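You operate a simulated robot arm through the tools that you are given. There is no shell and no other tool.

You run a simulated robot arm. Do the job below in one go: nothing can be reset, and whatever is moved stays where it is left.

## Task
Knock the red bag square, fold its top and bend both tie ends.
Fine: top folded down, ends bent back round the sides; it ends upright in the hollow block.

Only the result counts: the job must be done as asked and must still hold three seconds after the hand-in. Knocking over, shifting, dropping, spilling or breaking anything else fails it. Flat cloth is picked up by pressing the open fingertips on it (5 to 10 N) and closing them slowly along it; thin cloth reads only 2 to 8 mm in the jaws.

## Robot
A 6-joint arm with a four-finger gripper, fixed in place. Base frame: the origin is on the floor under the middle of its stand, x ahead of it, y to its left, z up; the work surface is at about z = 0.86. Lengths are in m, angles in rad, forces in N, time in s.
With the tool pointing down near the work surface it reaches from about 0.24 to 0.68 m from the base axis. Its first joint turns from -2.897 to 2.897 rad. Payload 3.43 kg.
The tool frame sits at the grasp point between the pads (the TCP): z along the fingers, y along the line on which they close. The tips reach 0.03 m beyond it. The gripper opens to 0.12 m; its body begins 0.085 m behind the TCP.
Orientation is that of the tool frame in the base frame, as [roll, pitch, yaw] about the fixed x, y, z axes, in that order (R = Rz(yaw) Ry(pitch) Rx(roll)). With the fingers straight down and closing along the base's y, the tool's x points along the base's -x, its y along +y and its z along -z.

## Interface
- The arm moves only by the tool play_rows. Its argument "increments" is a list of rows, each an object (a shift or turn left out is 0, a gripper value left out holds the last) with "hand": the gripper command, from -1 (fully open) to 1 (shut), values between in proportion; "travel": the shift along the tool's x, y, z in cm, a list of three; "turn": the turn, a rotation vector about the tool's x, y, z in rad, a list of three. In form: [{"hand": hand, "travel": [dx, dy, dz], "turn": [rx, ry, rz]}, ...]. A call has 1 to 20 rows; each row shifts and turns the commanded pose from where the row before left it, along the tool's axes as they then stand. A row lasts 0.2 s, in which the tool goes at most 0.05 m and 0.15 rad; a call with a longer step from one row to the next is refused whole, and so is a gripper value outside its range. A pose out of reach is approached as far as the arm can. The call stops where the force on the tool passes 40 N (or 10 N more than at its start, if that is more) or the arm is blocked; 0.2 s more then pass. The fingers move at their own pace (about 0.04 m/s each) and stop on an object; they squeeze with about 45 N. The grip force told is the motor's: it shows also when the fingers shut on nothing. Time passes only in rows, and 0.2 s behind the last, so rows that do not move let the fingers close. The reply holds the time, the measured pose of the TCP, the force on the tool along the base axes, the opening and the grip force, in the units named above and with some noise, with the torque about the TCP (base axes, N m) and any sound that the robot's microphone picked up.
- Cameras (640 x 400 px; columns grow to the right, rows downward): "scene" is fixed at [0.2207, 0.6505, 1.5843]; the picture's right is [-0.66, -0.76, 0.00], its down [-0.56, 0.48, -0.68] and it looks along [0.51, -0.44, -0.74] (base axes); focal length 336 px, centre (320, 200). "wrist" rides on the gripper at [0.071, -0.017, -0.121] in the tool frame; the picture's right is [0.23, 0.97, 0.00], its down [-0.81, 0.19, -0.55] and it looks along [-0.54, 0.13, 0.83] (tool axes); focal length 275 px, centre (320, 200).
- camera(camera): a new picture of that camera. The clock stands still meanwhile.
- move_column(by): moves the trunk up (or, below 0, down) by that many m; the arm rides with it, the base frame stays. It gives what a move gives, with no picture.
- locate(camera, pixels): there is no depth. For up to 12 entries [column, row, z] of the newest picture of that camera ("zoom" is the newest enlarged one), the place [x, y] in the base frame at which the ray of that pixel passes the height z, good to about 0.003 m. The clock stands still meanwhile.
- close_up(camera, box): a new picture of the part [left, top, right, bottom] of that camera's present view, enlarged. The clock stands still meanwhile.
- finish_job(): hands the job in; it is judged then, once.

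Unless the task says otherwise, let go and move clear before handing in.

The tools are called after "Request:" as name(argument=value, ...) on one line, values as JSON. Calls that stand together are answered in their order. play_rows: Moves the arm, as the interface text tells. Its arguments: {"type":"object","properties":{"increments":{"type":"array"}},"required":["increments"]} The other tools are called the same way: move_column (by) moves the trunk up or down; camera (camera) takes a picture; locate (camera, pixels) gives the place at which the rays of pixels pass given heights; close_up (camera, box) takes an enlarged picture of a part of a camera's view; finish_job () hands the job in.

At the start:

```text
time: 0.0
ee_pos: [0.4313, 0.323, 1.2947]
tcp_rot: [-3.141, 0.0, -3.141]
ft_force: [0.2, 0.1, -0.1]
torque: [-0.02, -0.02, 0.02]
finger_gap: 0.1199
finger_force: 0.0
trunk travel left (down, up): [-0.25, 0.19]
```

scene: 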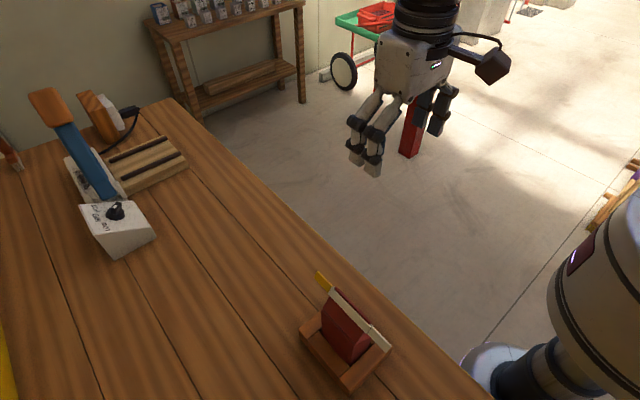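
wrist: 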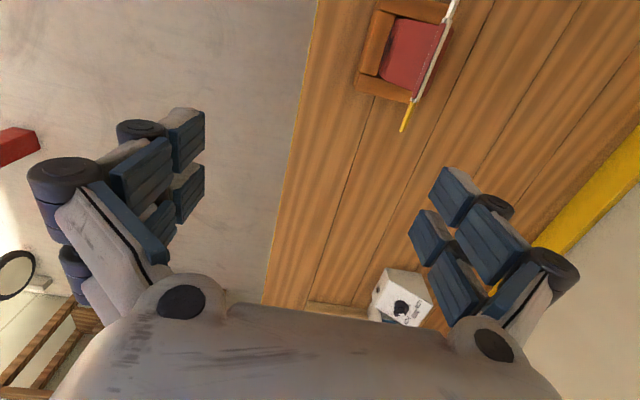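

The scene picture shows the red bag in a wooden hollow block around pixel (347, 335), with a pale strip on top and a yellow tie end at (322, 282). I'll take enlarged views of it and of the tools on the table.

Request:
close_up(camera="scene", box=[270, 250, 420, 400])

Request:
close_up(camera="wrist", box=[330, 0, 490, 140])

Request:
close_up(camera="scene", box=[0, 70, 220, 280])

```text
2.67 times, centred on (345, 325) of scene
```

zoom: 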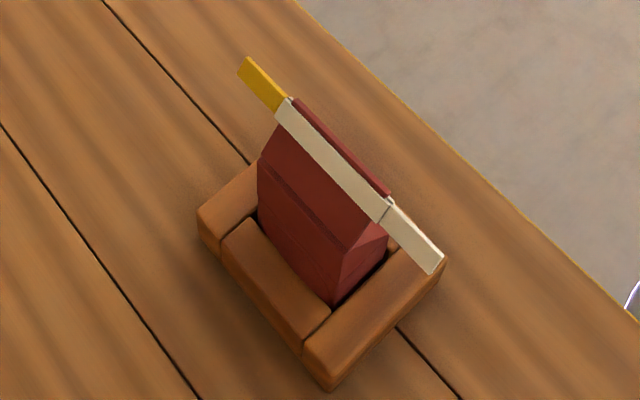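

```text
2.86 times, centred on (410, 70) of wrist
```

zoom: 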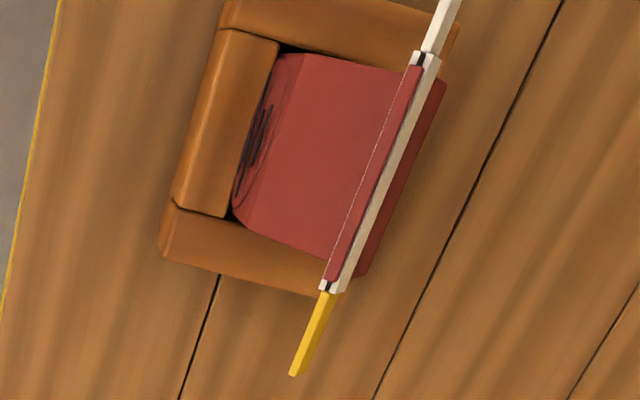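

```text
1.90 times, centred on (110, 175) of scene
```

zoom: 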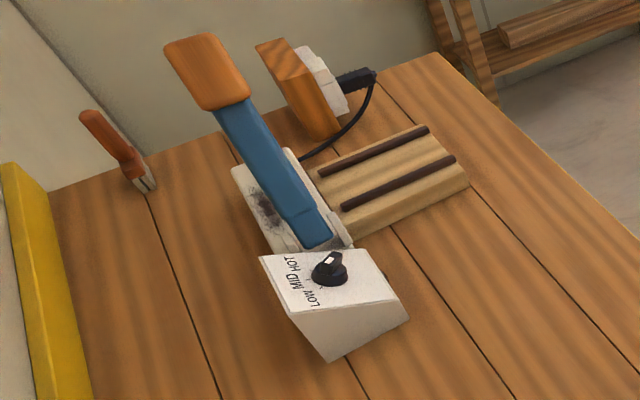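

The block holds the bag with a white clip strip along its top and ends at zoom (262, 85) yellow and (415, 240) white. I'll measure positions in a fresh enlargement.

Request:
close_up(camera="scene", box=[290, 260, 402, 400])

Request:
camera(camera="wrist")

```text
2.86 times, centred on (346, 330) of scene
```

zoom: 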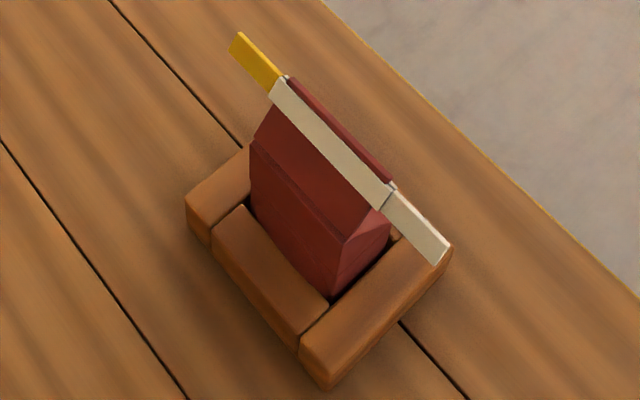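

```text
taken
```

wrist: 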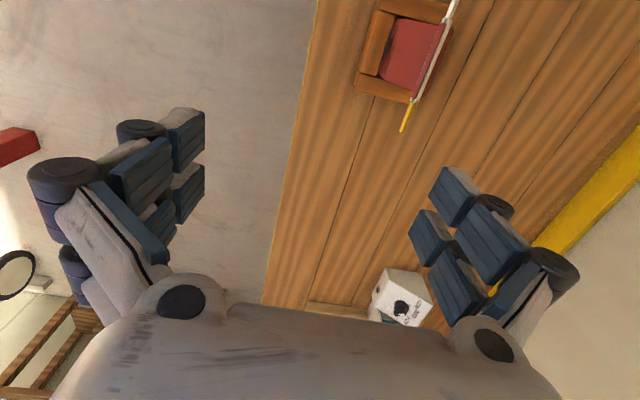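

I now take positions of the block's corners, the clip ends and the bag's edges.

Request:
locate(camera="zoom", pixels=[[327, 390, 0.86], [188, 228, 0.86], [300, 345, 0.89], [186, 200, 0.89], [452, 250, 0.89], [233, 38, 0.97], [280, 85, 0.97], [390, 190, 0.97], [438, 262, 0.97], [343, 245, 0.93], [252, 142, 0.93], [330, 296, 0.89]])

Request:
locate(camera="wrist", pixels=[[356, 92, 0.86], [356, 92, 0.89], [377, 10, 0.89], [402, 131, 0.97], [412, 102, 0.97], [448, 18, 0.97], [456, 0, 0.97], [436, 42, 0.97], [410, 95, 0.9], [389, 77, 0.89], [400, 20, 0.89], [270, 250, 0.86]])

```text
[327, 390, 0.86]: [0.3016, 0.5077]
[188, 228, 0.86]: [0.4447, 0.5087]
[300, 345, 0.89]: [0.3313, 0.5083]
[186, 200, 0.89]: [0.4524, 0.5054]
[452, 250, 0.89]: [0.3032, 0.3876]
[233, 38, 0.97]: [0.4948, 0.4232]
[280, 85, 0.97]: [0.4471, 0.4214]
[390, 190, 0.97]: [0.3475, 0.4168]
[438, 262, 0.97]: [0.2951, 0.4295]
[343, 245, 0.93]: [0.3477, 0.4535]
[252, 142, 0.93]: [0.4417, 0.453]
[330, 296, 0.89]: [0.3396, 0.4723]
```

```text
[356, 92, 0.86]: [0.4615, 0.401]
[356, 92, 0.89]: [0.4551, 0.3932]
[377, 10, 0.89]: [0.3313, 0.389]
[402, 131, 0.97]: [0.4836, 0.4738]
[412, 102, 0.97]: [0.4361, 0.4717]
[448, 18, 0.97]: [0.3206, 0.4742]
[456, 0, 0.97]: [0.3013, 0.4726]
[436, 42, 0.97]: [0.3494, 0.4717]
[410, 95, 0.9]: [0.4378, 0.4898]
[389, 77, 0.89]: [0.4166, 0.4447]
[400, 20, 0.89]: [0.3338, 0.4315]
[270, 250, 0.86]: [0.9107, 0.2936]
```

The two views together put the clip strip at about z = 1.04, y = 0.45, with tips at x about 0.29 and 0.465. I'll move the open hand for a closer look, staying well above the bag.

Request:
play_rows(increments=[{"hand": -1, "travel": [2.9, 2.0, 2.4]}, {"hand": -1, "travel": [2.9, 2.0, 2.4]}, {"hand": -1, "travel": [2.9, 2.0, 2.4]}, {"hand": -1, "travel": [2.9, 2.0, 2.4]}, {"hand": -1, "travel": [2.9, 2.0, 2.4]}, {"hand": -1}])

Request:
camera(camera="wrist")

```text
time: 1.4
ee_pos: [0.2874, 0.4219, 1.1733]
tcp_rot: [3.14, 0.0, 3.141]
ft_force: [-0.3, -0.6, 0.5]
torque: [0.02, 0.02, -0.02]
finger_gap: 0.1202
finger_force: 0.1
trunk travel left (down, up): [-0.25, 0.19]
```

```text
taken
```

wrist: 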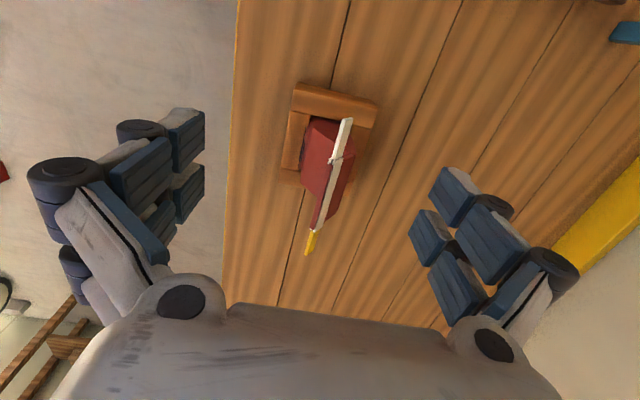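

The bag is now at (330, 170) seen from nearly overhead. I'll enlarge it.

Request:
close_up(camera="wrist", box=[260, 70, 420, 270])

Request:
locate(camera="wrist", pixels=[[293, 83, 0.89], [378, 100, 0.89], [297, 83, 0.89], [281, 167, 0.89], [347, 120, 1.035], [330, 160, 1.035], [316, 228, 1.035], [308, 254, 1.035]])

```text
2.00 times, centred on (340, 170) of wrist
```

zoom: 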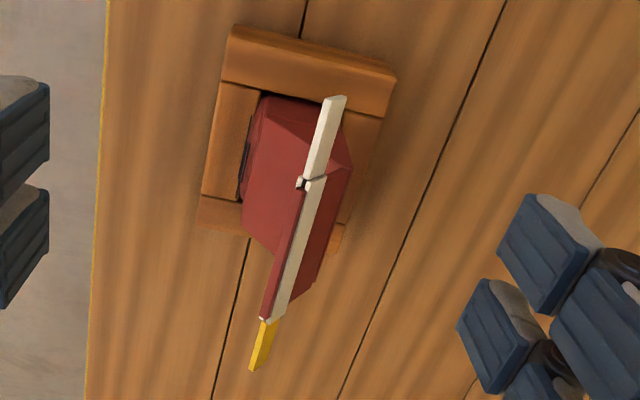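

```text
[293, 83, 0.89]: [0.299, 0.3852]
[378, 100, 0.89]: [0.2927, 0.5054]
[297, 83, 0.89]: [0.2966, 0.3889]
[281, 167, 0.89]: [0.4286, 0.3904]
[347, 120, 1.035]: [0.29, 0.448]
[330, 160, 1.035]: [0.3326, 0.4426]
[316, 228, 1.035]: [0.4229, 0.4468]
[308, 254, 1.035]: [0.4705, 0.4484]
```

The clip height 1.035 agrees across views; the bag spans x 0.333–0.423. I'll back off to the -y side and turn the camera to look at the bag from the side.

Request:
play_rows(increments=[{"travel": [-2.8, -3.2, 0]}, {"travel": [-2.8, -3.2, 0]}, {"travel": [-2.8, -3.2, 0]}, {"travel": [-2.9, -3.3, 0]}, {"turn": [0, 0, -0.1428]}, {"turn": [0, 0, -0.1428]}, {"turn": [0, 0, -0.1428]}, {"turn": [0, 0, -0.1428]}, {"turn": [0, 0, -0.1428]}, {"turn": [0, 0, -0.1428]}, {"turn": [0, 0, -0.1428]}, {"turn": [0, 0, -0.1428]}, {"turn": [0, 0, -0.1428]}, {"turn": [0, 0, -0.1428]}, {"turn": [0, 0, -0.1428]}, {"turn": [0, 0, 0]}])

Request:
play_rows(increments=[{"travel": [0, 0, 4]}, {"travel": [0, 0, 4]}, {"travel": [0, 0, 4]}, {"travel": [0, 0, 2.8]}, {"turn": [0, -0.15, 0]}, {"turn": [0, -0.15, 0]}, {"turn": [0, -0.15, 0]}, {"turn": [0, -0.15, 0]}, {"turn": [0, 0, 0]}])

Request:
camera(camera="wrist")

```text
time: 4.8
ee_pos: [0.3994, 0.2938, 1.1749]
tcp_rot: [3.141, 0.0, -1.571]
ft_force: [-0.5, -0.4, -1.1]
torque: [0.01, -0.01, -0.04]
finger_gap: 0.1199
finger_force: 0.1
trunk travel left (down, up): [-0.25, 0.19]
```

```text
time: 6.8
ee_pos: [0.3987, 0.2951, 1.027]
tcp_rot: [-3.141, 0.598, -1.57]
ft_force: [-0.1, -0.8, 0.2]
torque: [0.02, 0.03, 0.0]
finger_gap: 0.1199
finger_force: 0.1
trunk travel left (down, up): [-0.25, 0.19]
```

```text
taken
```

wrist: 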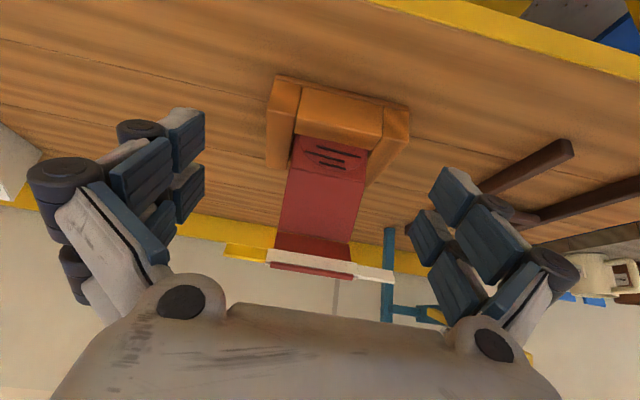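

The view (upside down) shows the bag at (320, 200) with the strip at (310, 262). Enlarging it.

Request:
close_up(camera="wrist", box=[220, 70, 420, 300])

Request:
close_up(camera="wrist", box=[215, 220, 400, 300])

Request:
close_up(camera="wrist", box=[260, 70, 420, 180])

```text
1.74 times, centred on (320, 185) of wrist
```

zoom: 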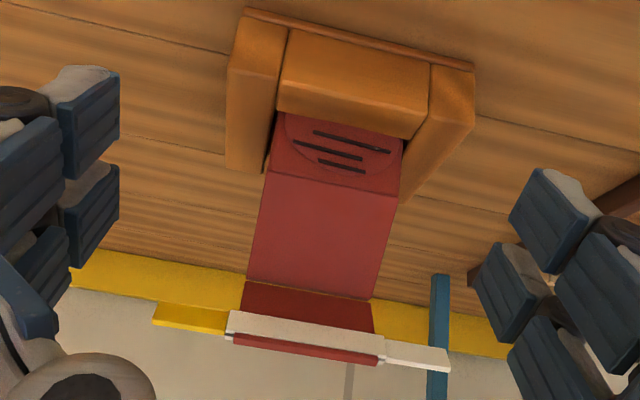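

```text
3.46 times, centred on (308, 260) of wrist
```

zoom: 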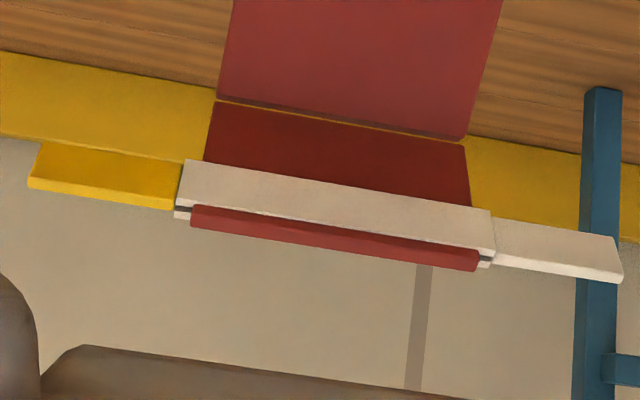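

```text
3.64 times, centred on (340, 125) of wrist
```

zoom: 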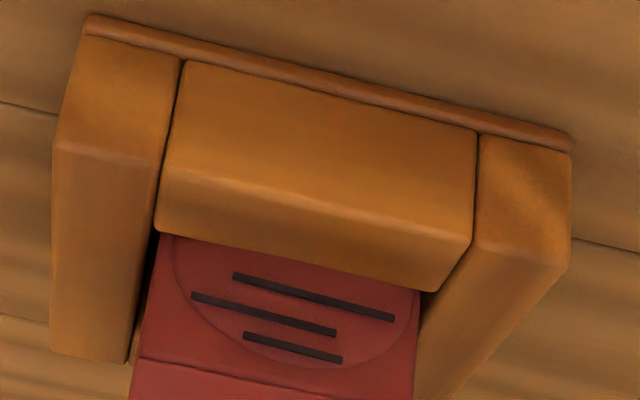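

The enlargement shows the block's four walls on a thin base plate, a bag crease at (300,190) of the first zoom, and the fin with strip. I'll measure heights from these rays.

Request:
locate(camera="zoom", pixels=[[90, 25, 0.86], [570, 140, 0.86], [320, 210, 0.9], [320, 210, 0.92], [300, 262, 0.9], [300, 262, 0.92], [155, 228, 0.91], [435, 288, 0.91], [65, 340, 0.91], [140, 360, 0.93], [415, 305, 0.91], [280, 385, 0.94]])

Request:
locate(camera="wrist", pixels=[[288, 171, 0.95], [364, 182, 0.95], [281, 233, 1.0], [350, 243, 1.0], [276, 249, 1.03], [352, 260, 1.03], [226, 246, 1.03], [394, 270, 1.03]])

```text
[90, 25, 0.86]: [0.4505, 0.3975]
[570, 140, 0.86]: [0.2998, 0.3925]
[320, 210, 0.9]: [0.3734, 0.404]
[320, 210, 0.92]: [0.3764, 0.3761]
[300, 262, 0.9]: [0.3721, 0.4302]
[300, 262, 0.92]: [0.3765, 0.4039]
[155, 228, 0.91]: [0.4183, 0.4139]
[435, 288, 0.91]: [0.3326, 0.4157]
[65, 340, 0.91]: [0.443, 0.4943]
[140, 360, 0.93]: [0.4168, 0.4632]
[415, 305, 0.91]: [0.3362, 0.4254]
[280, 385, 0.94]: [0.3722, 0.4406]
```

```text
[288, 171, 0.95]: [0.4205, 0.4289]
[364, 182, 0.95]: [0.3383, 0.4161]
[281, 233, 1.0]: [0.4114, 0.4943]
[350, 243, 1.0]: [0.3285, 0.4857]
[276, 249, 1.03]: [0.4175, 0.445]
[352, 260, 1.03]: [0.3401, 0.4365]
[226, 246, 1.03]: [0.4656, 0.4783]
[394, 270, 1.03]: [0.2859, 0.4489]
```

Block outer footprint comes out x 0.300–0.450, y 0.39–0.508 with walls up to about z = 0.91. I'd like the bag's end profile, so I'll go round to the -x side and look along +x.

Request:
play_rows(increments=[{"turn": [0, 0.15, 0]}, {"turn": [0, 0.15, 0]}, {"turn": [0, 0.15, 0]}, {"turn": [0, 0.15, 0]}, {"travel": [0, 0, -4.5]}, {"travel": [0, 0, -4.5]}, {"travel": [0, 0, -4.5]}, {"turn": [0, 0, 0.1428]}, {"turn": [0, 0, 0.1428]}, {"turn": [0, 0, 0.1428]}, {"turn": [0, 0, 0.1428]}, {"turn": [0, 0, 0.1428]}, {"turn": [0, 0, 0.1428]}, {"turn": [0, 0, 0.1428]}, {"turn": [0, 0, 0.1428]}, {"turn": [0, 0, 0.1428]}, {"turn": [0, 0, 0.1428]}, {"turn": [0, 0, 0.1428]}, {"turn": [0, 0, 0]}])

Request:
play_rows(increments=[{"travel": [4.0, 2.6, 0]}, {"travel": [4.0, 2.6, 0]}, {"travel": [4.0, 2.6, 0]}, {"travel": [4.0, 2.6, 0]}, {"travel": [2.9, 2.5, 0]}, {"turn": [0, -0.15, 0]}, {"turn": [0, -0.15, 0]}, {"turn": [0, -0.15, 0]}, {"turn": [0, -0.15, 0]}, {"travel": [2.3, 0, 3.4]}, {"travel": [2.3, 0, 3.4]}, {"travel": [1.5, 0, 2.2]}, {"turn": [0, 0, 0]}])

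Request:
camera(camera="wrist")

```text
time: 10.8
ee_pos: [0.3995, 0.2944, 1.1627]
tcp_rot: [-3.141, 0.0, 3.14]
ft_force: [0.0, -0.7, -1.4]
torque: [-0.02, 0.02, 0.01]
finger_gap: 0.1201
finger_force: 0.1
trunk travel left (down, up): [-0.25, 0.19]
```

```text
time: 13.0
ee_pos: [0.2612, 0.4115, 1.1374]
tcp_rot: [3.119, 0.615, 3.023]
ft_force: [-0.2, 0.9, -1.3]
torque: [-0.06, -0.07, -0.06]
finger_gap: 0.1198
finger_force: 0.2
trunk travel left (down, up): [-0.25, 0.19]
stopped in row 11: the force on the tool passed its limit at 72 N (the readings are from after the stop); the commanded pose is now the measured one
```

```text
taken
```

wrist: 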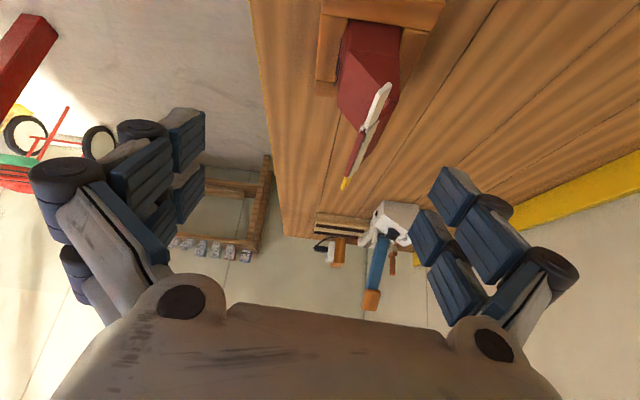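

The call stopped at 72 N with the tool at (0.261, 0.4115, 1.137), far above the bag, so the arm most likely met its own joint limit or body. I'll check the scene before moving back.

Request:
camera(camera="scene")

Request:
close_up(camera="wrist", box=[290, 0, 450, 200])

```text
taken
```

scene: 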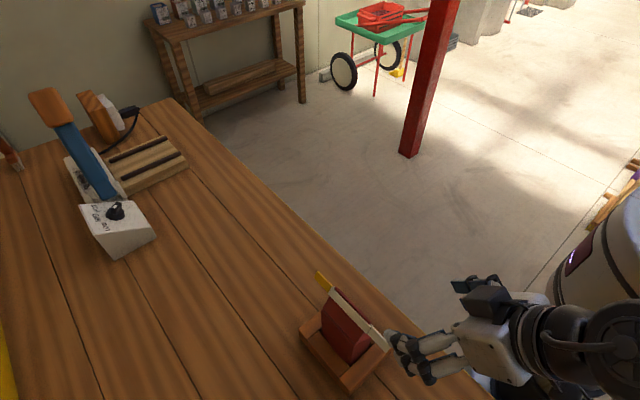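

```text
2.00 times, centred on (370, 100) of wrist
```

zoom: 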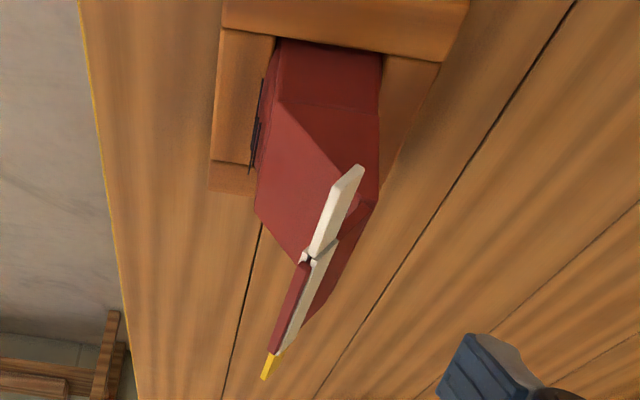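

Nothing on the table moved; the bag still stands at (345, 335) in the scene. I'll ease away from that tight pose, straighten the tool and go for a diagonal view from the robot's side.

Request:
play_rows(increments=[{"travel": [-3.0, 0, -0.6]}, {"turn": [0, 0.15, 0]}, {"turn": [0, 0.15, 0]}, {"turn": [0, 0.15, 0]}, {"turn": [0, 0.15, 0]}, {"turn": [0, 0, -0.126]}, {"turn": [0, 0, -0.126]}, {"turn": [0, 0, -0.126]}, {"turn": [0, 0, -0.126]}, {"turn": [0, 0, -0.126]}, {"turn": [0, 0, -0.126]}, {"turn": [0, 0, 0]}])

```text
time: 15.6
ee_pos: [0.2786, 0.4034, 1.1601]
tcp_rot: [3.138, 0.023, -2.489]
ft_force: [0.3, 0.1, -1.2]
torque: [-0.02, 0.0, -0.03]
finger_gap: 0.1198
finger_force: 0.1
trunk travel left (down, up): [-0.25, 0.19]
```

The tool is upright again at (0.279, 0.403, 1.160) with yaw about 0.65 from the start heading. Next I lower it on the robot's side of the bag and tilt to look.

Request:
play_rows(increments=[{"travel": [3.1, -2.4, 0]}, {"travel": [3.1, -2.4, 0]}, {"travel": [0, 0, 4]}, {"travel": [0, 0, 4]}, {"travel": [0, 0, 4]}, {"turn": [0, -0.15, 0]}, {"turn": [0, -0.15, 0]}, {"turn": [0, -0.15, 0]}, {"turn": [0, -0.15, 0]}, {"turn": [0, 0, 0]}])

Request:
camera(camera="wrist")

Request:
close_up(camera="wrist", box=[240, 80, 420, 300])

```text
time: 17.8
ee_pos: [0.2306, 0.3351, 1.034]
tcp_rot: [3.053, 0.185, -2.491]
ft_force: [0.3, -0.9, -0.6]
torque: [0.02, -0.01, -0.02]
finger_gap: 0.1199
finger_force: 0.1
out of reach, approached as far as the arm can: row 7, 8, 9
trunk travel left (down, up): [-0.25, 0.19]
```

```text
taken
```

wrist: 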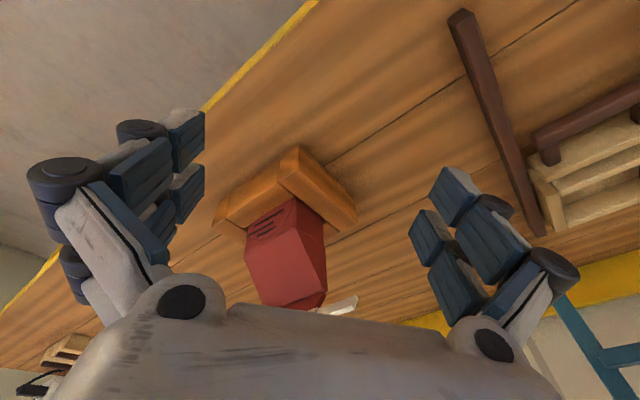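

```text
1.82 times, centred on (330, 190) of wrist
```

zoom: 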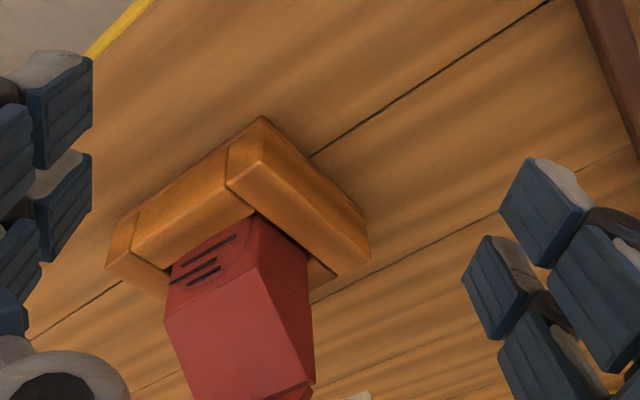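

The gripper body hides the bag's top at (330, 305) and the tilt ran out of reach here. I'll undo the tilt, rise, and go to the +x/-y diagonal where there's more reach.

Request:
play_rows(increments=[{"turn": [0, 0.15, 0]}, {"turn": [0, 0.15, 0]}, {"turn": [0, 0.15, 0]}, {"turn": [0, 0.15, 0]}, {"travel": [0, 0, -4]}, {"travel": [0, 0, -4]}, {"travel": [0, 0, -3]}, {"turn": [0, 0, -0.147]}, {"turn": [0, 0, -0.147]}, {"turn": [0, 0, -0.147]}, {"turn": [0, 0, -0.147]}, {"turn": [0, 0, -0.147]}, {"turn": [0, 0, -0.147]}, {"turn": [0, 0, -0.147]}, {"turn": [0, 0, -0.147]}, {"turn": [0, 0, -0.147]}, {"turn": [0, 0, -0.147]}, {"turn": [0, 0, 0]}])

```text
time: 21.6
ee_pos: [0.2649, 0.3476, 1.1415]
tcp_rot: [2.875, 0.05, -1.001]
ft_force: [0.4, 0.7, -1.0]
torque: [0.01, 0.01, -0.02]
finger_gap: 0.1201
finger_force: 0.1
out of reach, approached as far as the arm can: row 1
trunk travel left (down, up): [-0.25, 0.19]
```

The tool is slightly rolled (2.875) at (0.265, 0.348, 1.142). I'll straighten it, then move to the far diagonal at (0.489, 0.318) and tilt.

Request:
play_rows(increments=[{"turn": [0.134, 0, 0]}, {"turn": [0.133, 0, 0]}, {"turn": [0, 0.05, 0]}, {"travel": [2.92, -3.45, 0]}, {"travel": [2.92, -3.45, 0]}, {"travel": [2.92, -3.45, 0]}, {"travel": [2.92, -3.45, 0]}, {"travel": [2.92, -3.45, 0]}, {"travel": [0, 0, 3.4]}, {"travel": [0, 0, 3.4]}, {"travel": [0, 0, 3.4]}, {"turn": [0, -0.15, 0]}, {"turn": [0, -0.15, 0]}, {"turn": [0, -0.15, 0]}, {"turn": [0, -0.15, 0]}, {"turn": [0, 0, 0]}])

Request:
camera(camera="wrist")

Request:
close_up(camera="wrist", box=[220, 60, 420, 300])

```text
time: 25.0
ee_pos: [0.49, 0.3168, 1.0388]
tcp_rot: [-3.141, 0.6, -1.002]
ft_force: [0.2, -0.2, 0.3]
torque: [0.01, -0.04, 0.04]
finger_gap: 0.1201
finger_force: 0.0
trunk travel left (down, up): [-0.25, 0.19]
```

```text
taken
```

wrist: 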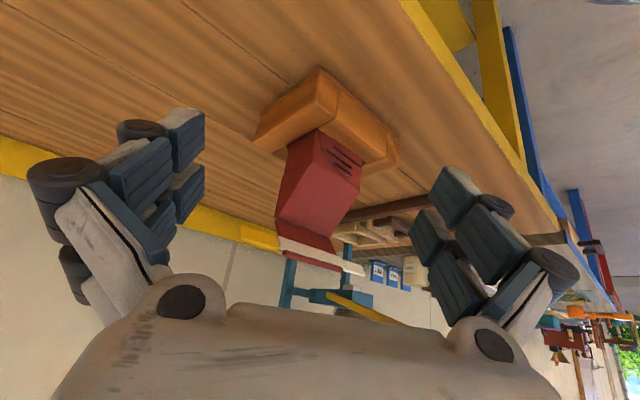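

```text
1.67 times, centred on (320, 180) of wrist
```

zoom: 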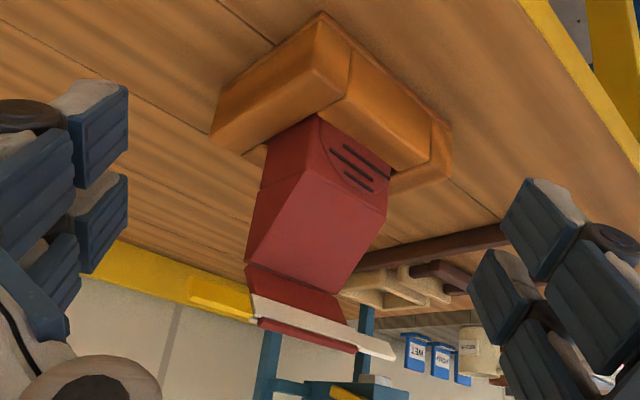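

Now the profile is visible: the bag body, sloped shoulder, and a fin that turns at the crease (300, 270 in zoom) with the clip at its top. I'll enlarge the top and the body.

Request:
close_up(camera="wrist", box=[230, 200, 370, 290])

Request:
close_up(camera="wrist", box=[240, 60, 410, 170])

```text
4.44 times, centred on (300, 245) of wrist
```

zoom: 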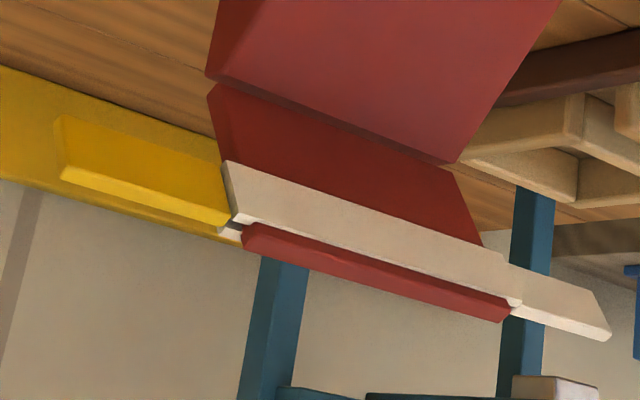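

```text
3.64 times, centred on (325, 115) of wrist
```

zoom: 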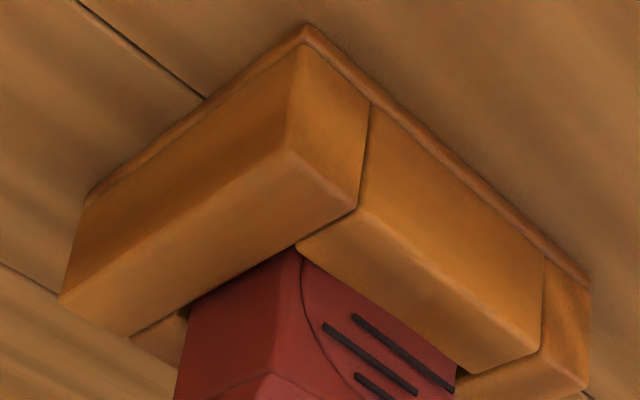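

Comparing the two side views: the bag's back edge crease is near (y 0.475, z 1.006), its front shoulder at (y 0.425, z 0.95), and the fin leans about 45° to -y with the strip at z about 1.03–1.045. The body itself stands straight and centred in the block, so I'll first grip the body and knock it down in the block; I go above the bag with an upright tool.

Request:
play_rows(increments=[{"turn": [0, 0.15, 0]}, {"turn": [0, 0.15, 0]}, {"turn": [0, 0.15, 0]}, {"turn": [0, 0.15, 0]}, {"travel": [0, 0, -4]}, {"travel": [0, 0, -4]}, {"travel": [0, 0, -4]}, {"turn": [0, 0, 0.1427]}, {"turn": [0, 0, 0.1427]}, {"turn": [0, 0, 0.1427]}, {"turn": [0, 0, 0.1427]}, {"turn": [0, 0, 0.1427]}, {"turn": [0, 0, 0.1427]}, {"turn": [0, 0, 0.1427]}, {"turn": [0, 0, 0.1427]}, {"turn": [0, 0, 0.1427]}, {"turn": [0, 0, 0.1427]}, {"turn": [0, 0, 0.1427]}, {"turn": [0, 0, 0.1427]}])

Request:
play_rows(increments=[{"turn": [0, 0, 0.1427]}, {"turn": [0, 0, 0.1427]}, {"turn": [0, 0, 0.1427]}, {"turn": [0, 0, 0]}])

```text
time: 29.0
ee_pos: [0.4895, 0.3172, 1.1587]
tcp_rot: [-3.14, 0.001, -2.719]
ft_force: [0.0, 0.8, 0.0]
torque: [-0.01, 0.06, 0.01]
finger_gap: 0.1199
finger_force: 0.1
trunk travel left (down, up): [-0.25, 0.19]
```

```text
time: 30.0
ee_pos: [0.4897, 0.3179, 1.1597]
tcp_rot: [-3.139, 0.002, 3.137]
ft_force: [-0.5, -0.5, -0.4]
torque: [-0.01, -0.01, -0.04]
finger_gap: 0.1201
finger_force: 0.1
trunk travel left (down, up): [-0.25, 0.19]
```

Tool upright at (0.490, 0.318, 1.160). Moving over the bag's middle at (0.375, 0.450), still high, and checking the picture.

Request:
play_rows(increments=[{"travel": [2.87, 3.3, 0]}, {"travel": [2.87, 3.3, 0]}, {"travel": [2.87, 3.3, 0]}, {"travel": [2.87, 3.3, 0]}, {"travel": [0, 0, 0]}])

Request:
camera(camera="wrist")

Request:
close_up(camera="scene", box=[270, 220, 430, 400])

```text
time: 31.2
ee_pos: [0.375, 0.4503, 1.158]
tcp_rot: [-3.14, 0.001, 3.137]
ft_force: [0.5, -0.9, -0.5]
torque: [0.02, 0.01, -0.02]
finger_gap: 0.1201
finger_force: 0.1
trunk travel left (down, up): [-0.25, 0.19]
```

```text
taken
```

wrist: 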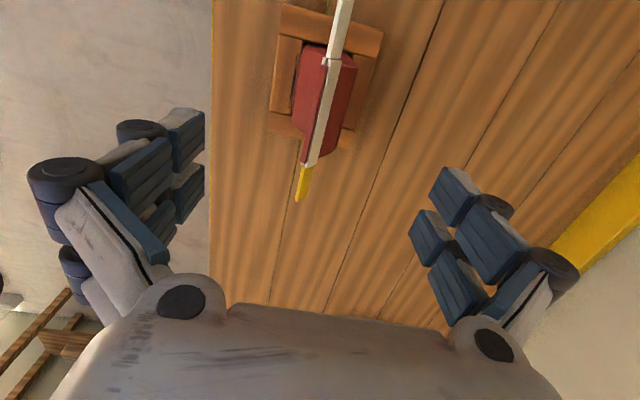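

```text
2.22 times, centred on (350, 310) of scene
```

zoom: 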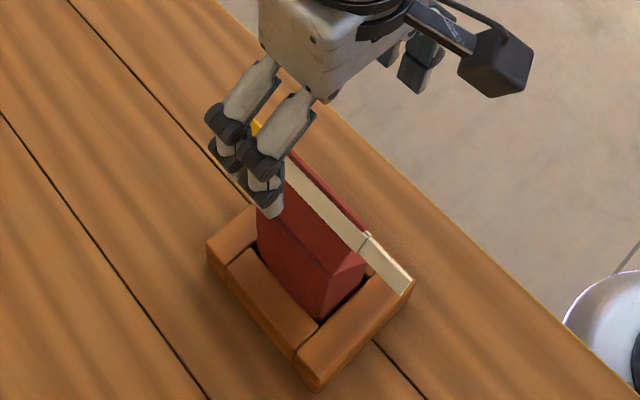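

The hand is centred over the bag; fingers at (270, 170) in the scene zoom will straddle it front and back. Descending so tips stop just above the block walls, watching the force.

Request:
play_rows(increments=[{"hand": -1, "travel": [0, 0, 4]}, {"travel": [0, 0, 4]}, {"travel": [0, 0, 4]}, {"travel": [0, 0, 3]}, {"travel": [0, 0, 1.5]}, {"travel": [0, 0, 1]}, {"travel": [0, 0, 1]}, {"travel": [0, 0, 0]}])

Request:
camera(camera="wrist")

Request:
close_up(camera="scene", box=[270, 220, 430, 400])

```text
time: 33.0
ee_pos: [0.3746, 0.4496, 0.9741]
tcp_rot: [-3.14, 0.002, 3.137]
ft_force: [0.0, -0.4, -0.3]
torque: [0.01, 0.0, 0.04]
finger_gap: 0.12
finger_force: 0.1
trunk travel left (down, up): [-0.25, 0.19]
```

```text
taken
```

wrist: 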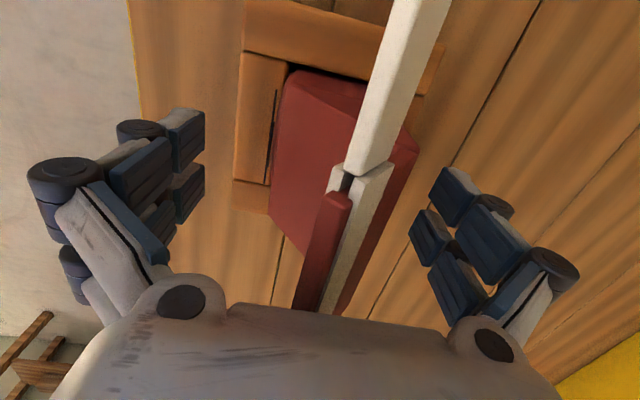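

```text
2.22 times, centred on (350, 310) of scene
```

zoom: 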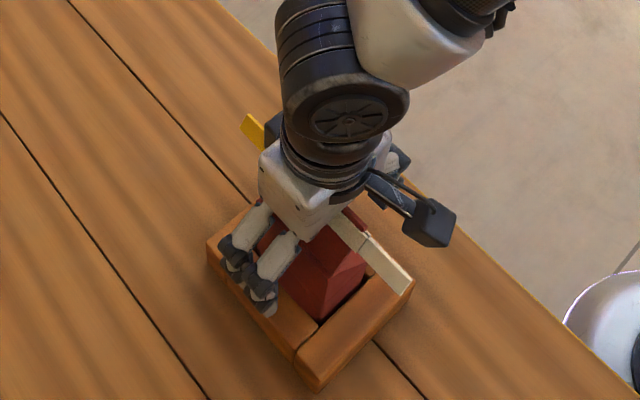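

The pads are clear on both sides of the bag and no contact force shows. I'll go down another 1.2 cm and close gently to just under the bag's depth.

Request:
play_rows(increments=[{"travel": [0, 0, 0.6]}, {"travel": [0, 0, 0.6]}, {"travel": [0, 0, 0]}, {"hand": -0.3}, {"hand": -0.1}, {"hand": 0.0}, {"hand": 0.05}, {"hand": 0.1}, {"hand": 0.1}])

```text
time: 35.0
ee_pos: [0.3746, 0.449, 0.9613]
tcp_rot: [-3.14, 0.003, 3.138]
ft_force: [0.0, 1.3, -0.1]
torque: [0.02, -0.03, 0.01]
finger_gap: 0.0547
finger_force: 0.5
trunk travel left (down, up): [-0.25, 0.19]
```

No firm contact yet at a gap of 0.0547. Closing a little further in small steps.

Request:
play_rows(increments=[{"hand": 0.13}, {"hand": 0.16}, {"hand": 0.19}, {"hand": 0.19}])

```text
time: 36.0
ee_pos: [0.3761, 0.45, 0.962]
tcp_rot: [-3.139, 0.003, 3.138]
ft_force: [0.8, 2.6, 1.8]
torque: [0.18, 0.04, -0.02]
finger_gap: 0.0534
finger_force: 45.2
trunk travel left (down, up): [-0.25, 0.19]
```

The fingers now hold the body at a gap of 0.0534 with 45 N. I'll check whether a slightly looser command eases the squeeze.

Request:
play_rows(increments=[{"hand": 0.14}, {"hand": 0.14}])

Request:
camera(camera="wrist")

Request:
close_up(camera="scene", box=[270, 220, 430, 400])

```text
time: 36.6
ee_pos: [0.3748, 0.4488, 0.9612]
tcp_rot: [-3.14, 0.0, 3.137]
ft_force: [0.6, 2.0, 3.8]
torque: [0.17, 0.02, 0.0]
finger_gap: 0.0534
finger_force: 45.2
trunk travel left (down, up): [-0.25, 0.19]
```

```text
taken
```

wrist: 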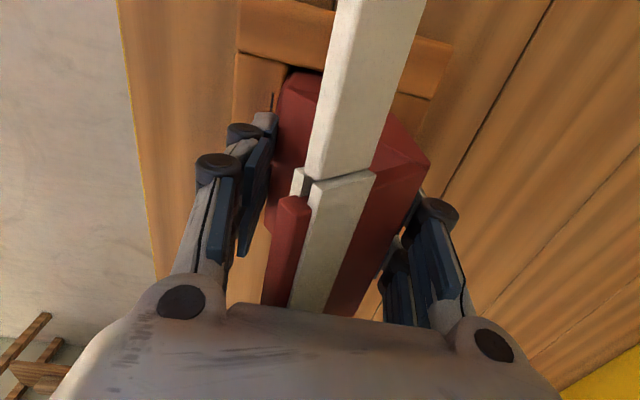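

```text
2.22 times, centred on (350, 310) of scene
```

zoom: 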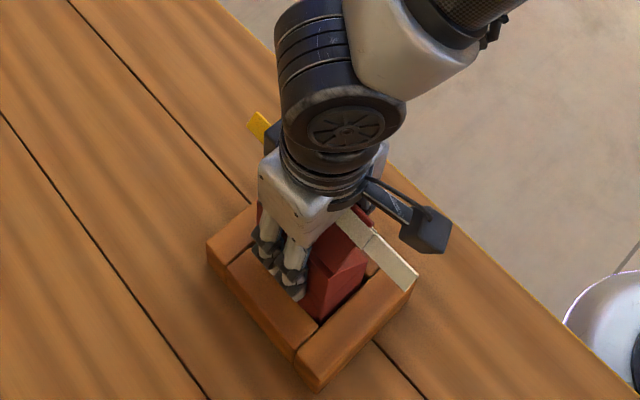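

The bag is held between front and back pads (wrist picture, pads at (255,190) and (405,250)). Lifting it 2.5 cm, still inside the block's walls, to feel its weight.

Request:
play_rows(increments=[{"travel": [0, 0, -0.5]}, {"travel": [0, 0, -1]}, {"travel": [0, 0, -1]}, {"travel": [0, 0, 0]}])

Request:
close_up(camera="scene", box=[270, 220, 430, 400])

Request:
camera(camera="wrist")

```text
time: 37.6
ee_pos: [0.375, 0.4499, 0.9869]
tcp_rot: [-3.14, 0.0, 3.14]
ft_force: [0.3, -0.3, -2.5]
torque: [0.0, 0.03, 0.05]
finger_gap: 0.0538
finger_force: 44.7
trunk travel left (down, up): [-0.25, 0.19]
```

```text
2.22 times, centred on (350, 310) of scene
```

zoom: 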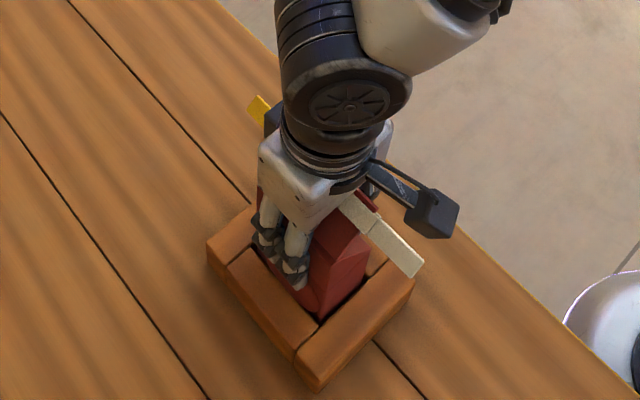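

```text
taken
```

wrist: 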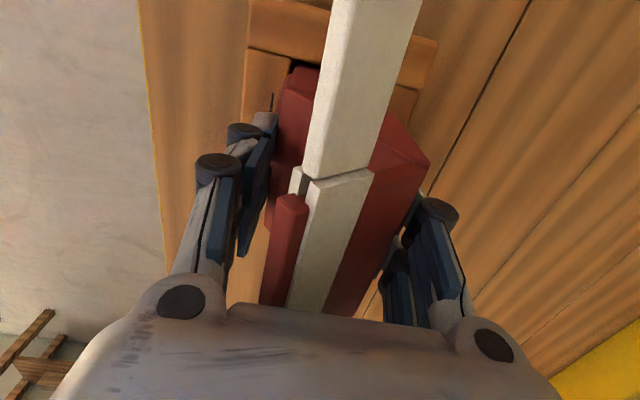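

The bag came up with the hand (force reading about -2.5 N, so about 0.25–0.3 kg). Now a brisk knock down onto the block's floor, then I listen to the reply.

Request:
play_rows(increments=[{"travel": [0, 0, 2.7]}, {"travel": [0, 0, 0]}])

```text
time: 38.2
ee_pos: [0.3762, 0.4499, 0.9626]
tcp_rot: [3.141, 0.004, 3.138]
ft_force: [-0.4, -0.9, 15.1]
torque: [-0.58, 0.82, 0.05]
finger_gap: 0.0535
finger_force: 45.0
trunk travel left (down, up): [-0.25, 0.19]
```

The bag reached the floor (15 N upward) but no sound was reported. I'll lift a bit higher and knock faster.

Request:
play_rows(increments=[{"travel": [0, 0, -1.8]}, {"travel": [0, 0, -1.8]}, {"travel": [0, 0, 0]}, {"travel": [0, 0, 3.7]}, {"travel": [0, 0, 0]}])

```text
time: 39.4
ee_pos: [0.3771, 0.4491, 0.9602]
tcp_rot: [3.14, 0.003, 3.14]
ft_force: [-1.2, -1.2, 18.5]
torque: [-0.66, 1.02, 0.09]
finger_gap: 0.0537
finger_force: 44.6
trunk travel left (down, up): [-0.25, 0.19]
```

Still no sound; 18.5 N upward at the end. I'll look at what has changed on the bag.

Request:
camera(camera="wrist")

Request:
close_up(camera="scene", box=[270, 220, 430, 400])

```text
taken
```

wrist: 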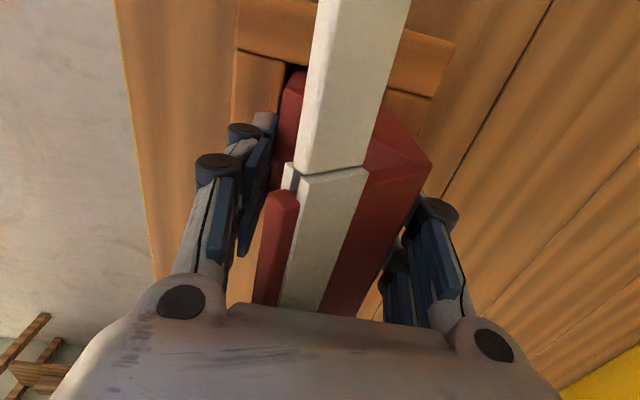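

```text
2.22 times, centred on (350, 310) of scene
```

zoom: 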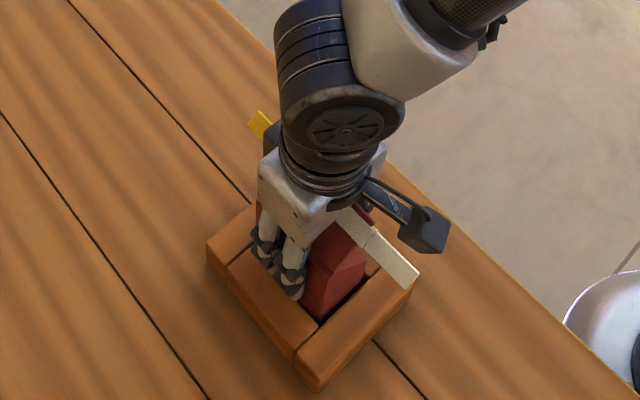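

The fin has only tipped slightly under the palm; body unchanged, block in place. Two more quick knocks from 4 cm.

Request:
play_rows(increments=[{"travel": [0, 0, -2.0]}, {"travel": [0, 0, -2.0]}, {"travel": [0, 0, 0]}, {"travel": [0, 0, 4.2]}, {"travel": [0, 0, 0]}])

Request:
play_rows(increments=[{"travel": [0, 0, -2.0]}, {"travel": [0, 0, -2.0]}, {"travel": [0, 0, 0]}, {"travel": [0, 0, 4.2]}, {"travel": [0, 0, 0]}])

```text
time: 40.6
ee_pos: [0.3767, 0.4491, 0.9582]
tcp_rot: [3.14, 0.004, 3.138]
ft_force: [-0.6, -1.8, 22.1]
torque: [-0.41, 0.96, 0.05]
finger_gap: 0.0535
finger_force: 45.0
trunk travel left (down, up): [-0.25, 0.19]
```

```text
time: 41.8
ee_pos: [0.3764, 0.4498, 0.9569]
tcp_rot: [3.138, 0.004, 3.139]
ft_force: [-0.5, -3.5, 20.3]
torque: [-0.53, 1.08, 0.09]
finger_gap: 0.0536
finger_force: 45.7
trunk travel left (down, up): [-0.25, 0.19]
```

Four knocks done, the bag sits on the floor with 20 N under it. I'll open the hand, rise straight up and look.

Request:
play_rows(increments=[{"travel": [0, 0, -0.3]}, {"hand": 0.05}, {"hand": -0.2}, {"hand": -0.6}, {"hand": -1}, {"hand": -1}, {"hand": -1}, {"travel": [0, 0, -2]}, {"travel": [0, 0, -4]}, {"travel": [0, 0, -4]}, {"travel": [0, 0, -4]}, {"travel": [0, 0, -4]}, {"travel": [0, 0, 0]}])

Request:
camera(camera="wrist")

Request:
close_up(camera="wrist", box=[260, 0, 420, 220])

Request:
close_up(camera="scene", box=[270, 240, 430, 400])

```text
time: 44.6
ee_pos: [0.3761, 0.451, 1.1379]
tcp_rot: [-3.139, 0.001, 3.137]
ft_force: [0.2, 0.1, 0.0]
torque: [0.0, -0.01, 0.03]
finger_gap: 0.1201
finger_force: 0.1
trunk travel left (down, up): [-0.25, 0.19]
```

```text
taken
```

wrist: 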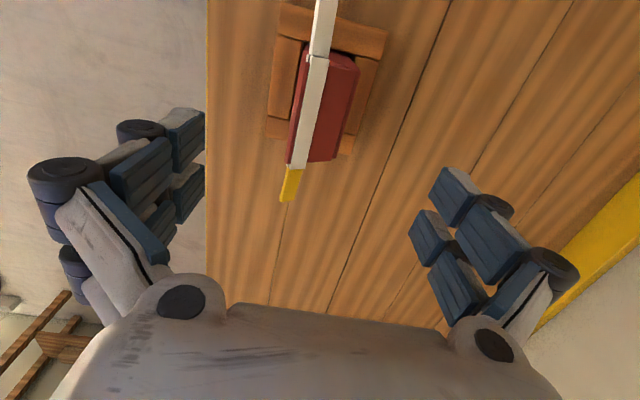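

```text
1.82 times, centred on (340, 110) of wrist
```

zoom: 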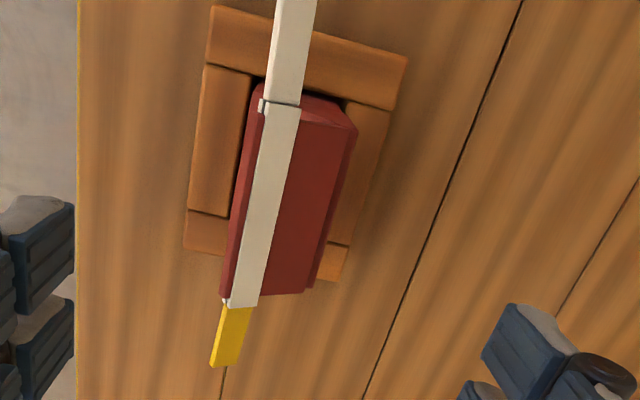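

```text
2.50 times, centred on (350, 320) of scene
```

zoom: 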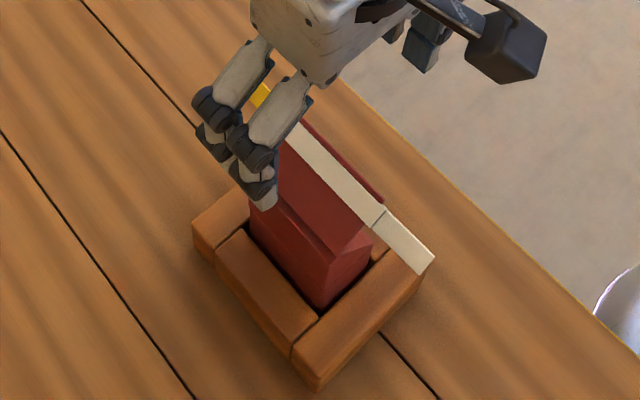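

The fin stays where it was pushed, now nearly level, so the fold holds by itself and goes toward -y. I'll measure where the strip and its outer edge lie now.

Request:
locate(camera="wrist", pixels=[[309.8, 112.7, 1.02], [299, 112.7, 1.02], [318, 56, 1.02], [297, 163, 1.02], [291, 200, 1.02], [322, 3, 1.02], [360, 70, 1.006], [340, 157, 1.006], [277, 127, 0.91], [385, 38, 0.91]])

Request:
locate(camera="scene", pixels=[[371, 328, 1.02], [375, 321, 1.02], [391, 345, 1.02], [355, 306, 1.02]])

```text
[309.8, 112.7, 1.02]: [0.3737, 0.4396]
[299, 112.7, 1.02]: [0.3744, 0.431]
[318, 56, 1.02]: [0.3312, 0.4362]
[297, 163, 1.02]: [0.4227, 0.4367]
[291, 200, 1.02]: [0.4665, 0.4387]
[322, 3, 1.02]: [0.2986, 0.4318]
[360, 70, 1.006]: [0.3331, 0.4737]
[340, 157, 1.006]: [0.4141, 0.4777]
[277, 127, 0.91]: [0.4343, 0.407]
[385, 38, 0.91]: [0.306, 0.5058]
```

```text
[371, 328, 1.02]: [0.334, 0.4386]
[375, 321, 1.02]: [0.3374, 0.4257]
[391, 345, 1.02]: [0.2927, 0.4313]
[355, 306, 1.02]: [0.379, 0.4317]
```

The strip's middle is at about y = 0.438, z = 1.02, its hinge edge at y = 0.475. I'll shut the fingers, shift 2 cm to -y, and press down on the strip in small steps.

Request:
play_rows(increments=[{"hand": 1, "travel": [0, -1.1, 0]}, {"hand": 1, "travel": [0, -1.2, 0]}, {"hand": 1}, {"hand": 1}, {"hand": 1}, {"hand": 1}, {"hand": 1}, {"hand": 1}, {"hand": 1}, {"hand": 1, "travel": [0, 0, 3]}, {"hand": 1, "travel": [0, 0, 2]}, {"hand": 1}])

Request:
camera(camera="wrist")

Request:
close_up(camera="scene", box=[270, 220, 430, 400])

```text
time: 47.2
ee_pos: [0.3753, 0.4274, 1.0884]
tcp_rot: [-3.14, 0.002, 3.137]
ft_force: [0.1, 1.3, 0.3]
torque: [0.02, -0.01, -0.01]
finger_gap: 0.0
finger_force: 33.8
trunk travel left (down, up): [-0.25, 0.19]
```

```text
taken
```

wrist: 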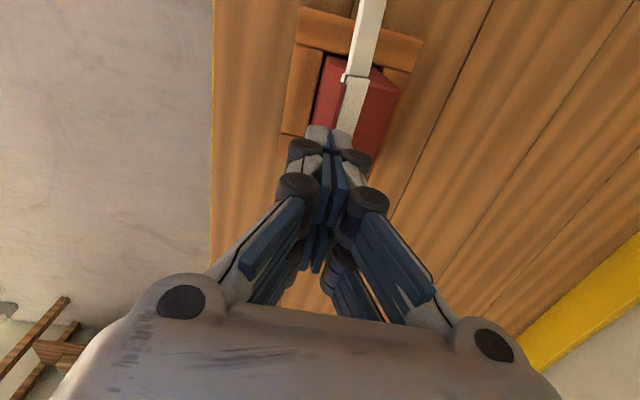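

```text
2.22 times, centred on (350, 310) of scene
```

zoom: 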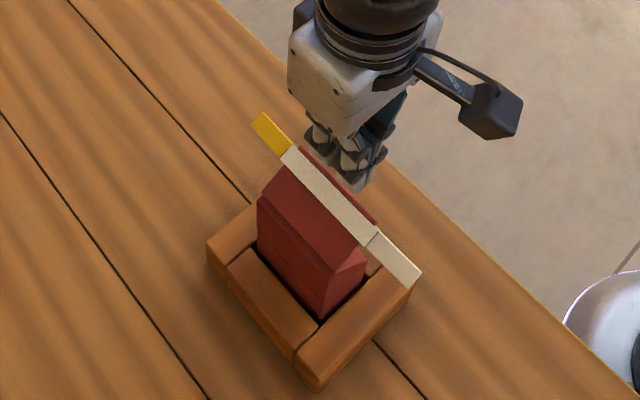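

The closed tips are right above the strip. Pressing down 3 cm in small steps first.

Request:
play_rows(increments=[{"travel": [0, 0, 0.6]}, {"travel": [0, 0, 0.6]}, {"travel": [0, 0, 0.6]}, {"travel": [0, 0, 0.6]}, {"travel": [0, 0, 0.6]}])

Request:
play_rows(increments=[{"travel": [0, 0, 0.5]}, {"travel": [0, 0, 0.5]}, {"travel": [0, 0, 0.5]}])

```text
time: 48.4
ee_pos: [0.3752, 0.4262, 1.0568]
tcp_rot: [-3.141, 0.002, 3.138]
ft_force: [-0.1, 0.1, 0.1]
torque: [0.01, 0.0, -0.01]
finger_gap: 0.0
finger_force: 33.4
trunk travel left (down, up): [-0.25, 0.19]
```

```text
time: 49.2
ee_pos: [0.3749, 0.4266, 1.0429]
tcp_rot: [-3.141, 0.002, 3.139]
ft_force: [-0.2, -0.1, 0.4]
torque: [0.01, -0.01, 0.01]
finger_gap: 0.0001
finger_force: 33.7
trunk travel left (down, up): [-0.25, 0.19]
```

No force yet with tips near z = 1.013. Continuing down.

Request:
play_rows(increments=[{"travel": [0, 0, 0.5]}, {"travel": [0, 0, 0.5]}, {"travel": [0, 0, 0.5]}])

Request:
close_up(camera="scene", box=[270, 220, 430, 400])

Request:
camera(camera="wrist")

```text
time: 50.0
ee_pos: [0.3747, 0.4268, 1.0292]
tcp_rot: [-3.14, 0.003, 3.14]
ft_force: [-0.1, 0.3, 0.4]
torque: [-0.02, 0.03, 0.01]
finger_gap: 0.0001
finger_force: 33.9
trunk travel left (down, up): [-0.25, 0.19]
```

```text
2.22 times, centred on (350, 310) of scene
```

zoom: 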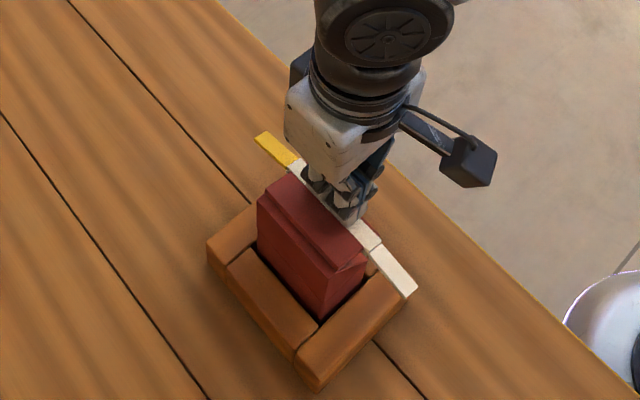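

```text
taken
```

wrist: 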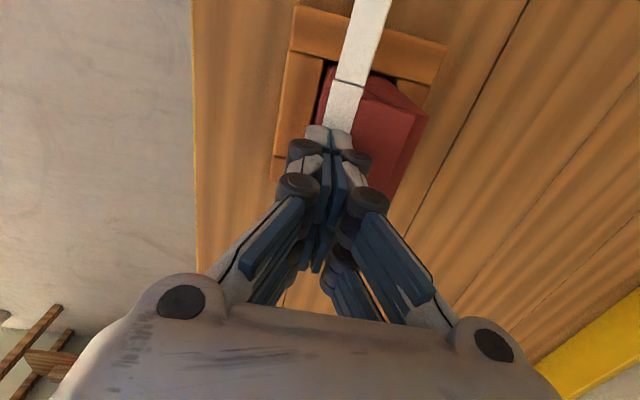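

The fold follows the tips easily (0.4 N). In the scene zoom the strip is already lower, near (340, 220). Continuing until resistance shows.

Request:
play_rows(increments=[{"travel": [0, 0, 0.5]}, {"travel": [0, 0, 0.5]}])

Request:
play_rows(increments=[{"travel": [0, 0, 0.4]}, {"travel": [0, 0, 0.4]}])

```text
time: 50.6
ee_pos: [0.3756, 0.426, 1.018]
tcp_rot: [-3.14, 0.0, 3.137]
ft_force: [0.4, -0.2, -0.7]
torque: [0.0, -0.01, -0.02]
finger_gap: 0.0
finger_force: 33.4
trunk travel left (down, up): [-0.25, 0.19]
```

```text
time: 51.2
ee_pos: [0.375, 0.4258, 1.0093]
tcp_rot: [-3.14, 0.002, 3.137]
ft_force: [0.7, -0.5, 0.5]
torque: [0.0, 0.0, 0.02]
finger_gap: 0.0
finger_force: 33.7
trunk travel left (down, up): [-0.25, 0.19]
```

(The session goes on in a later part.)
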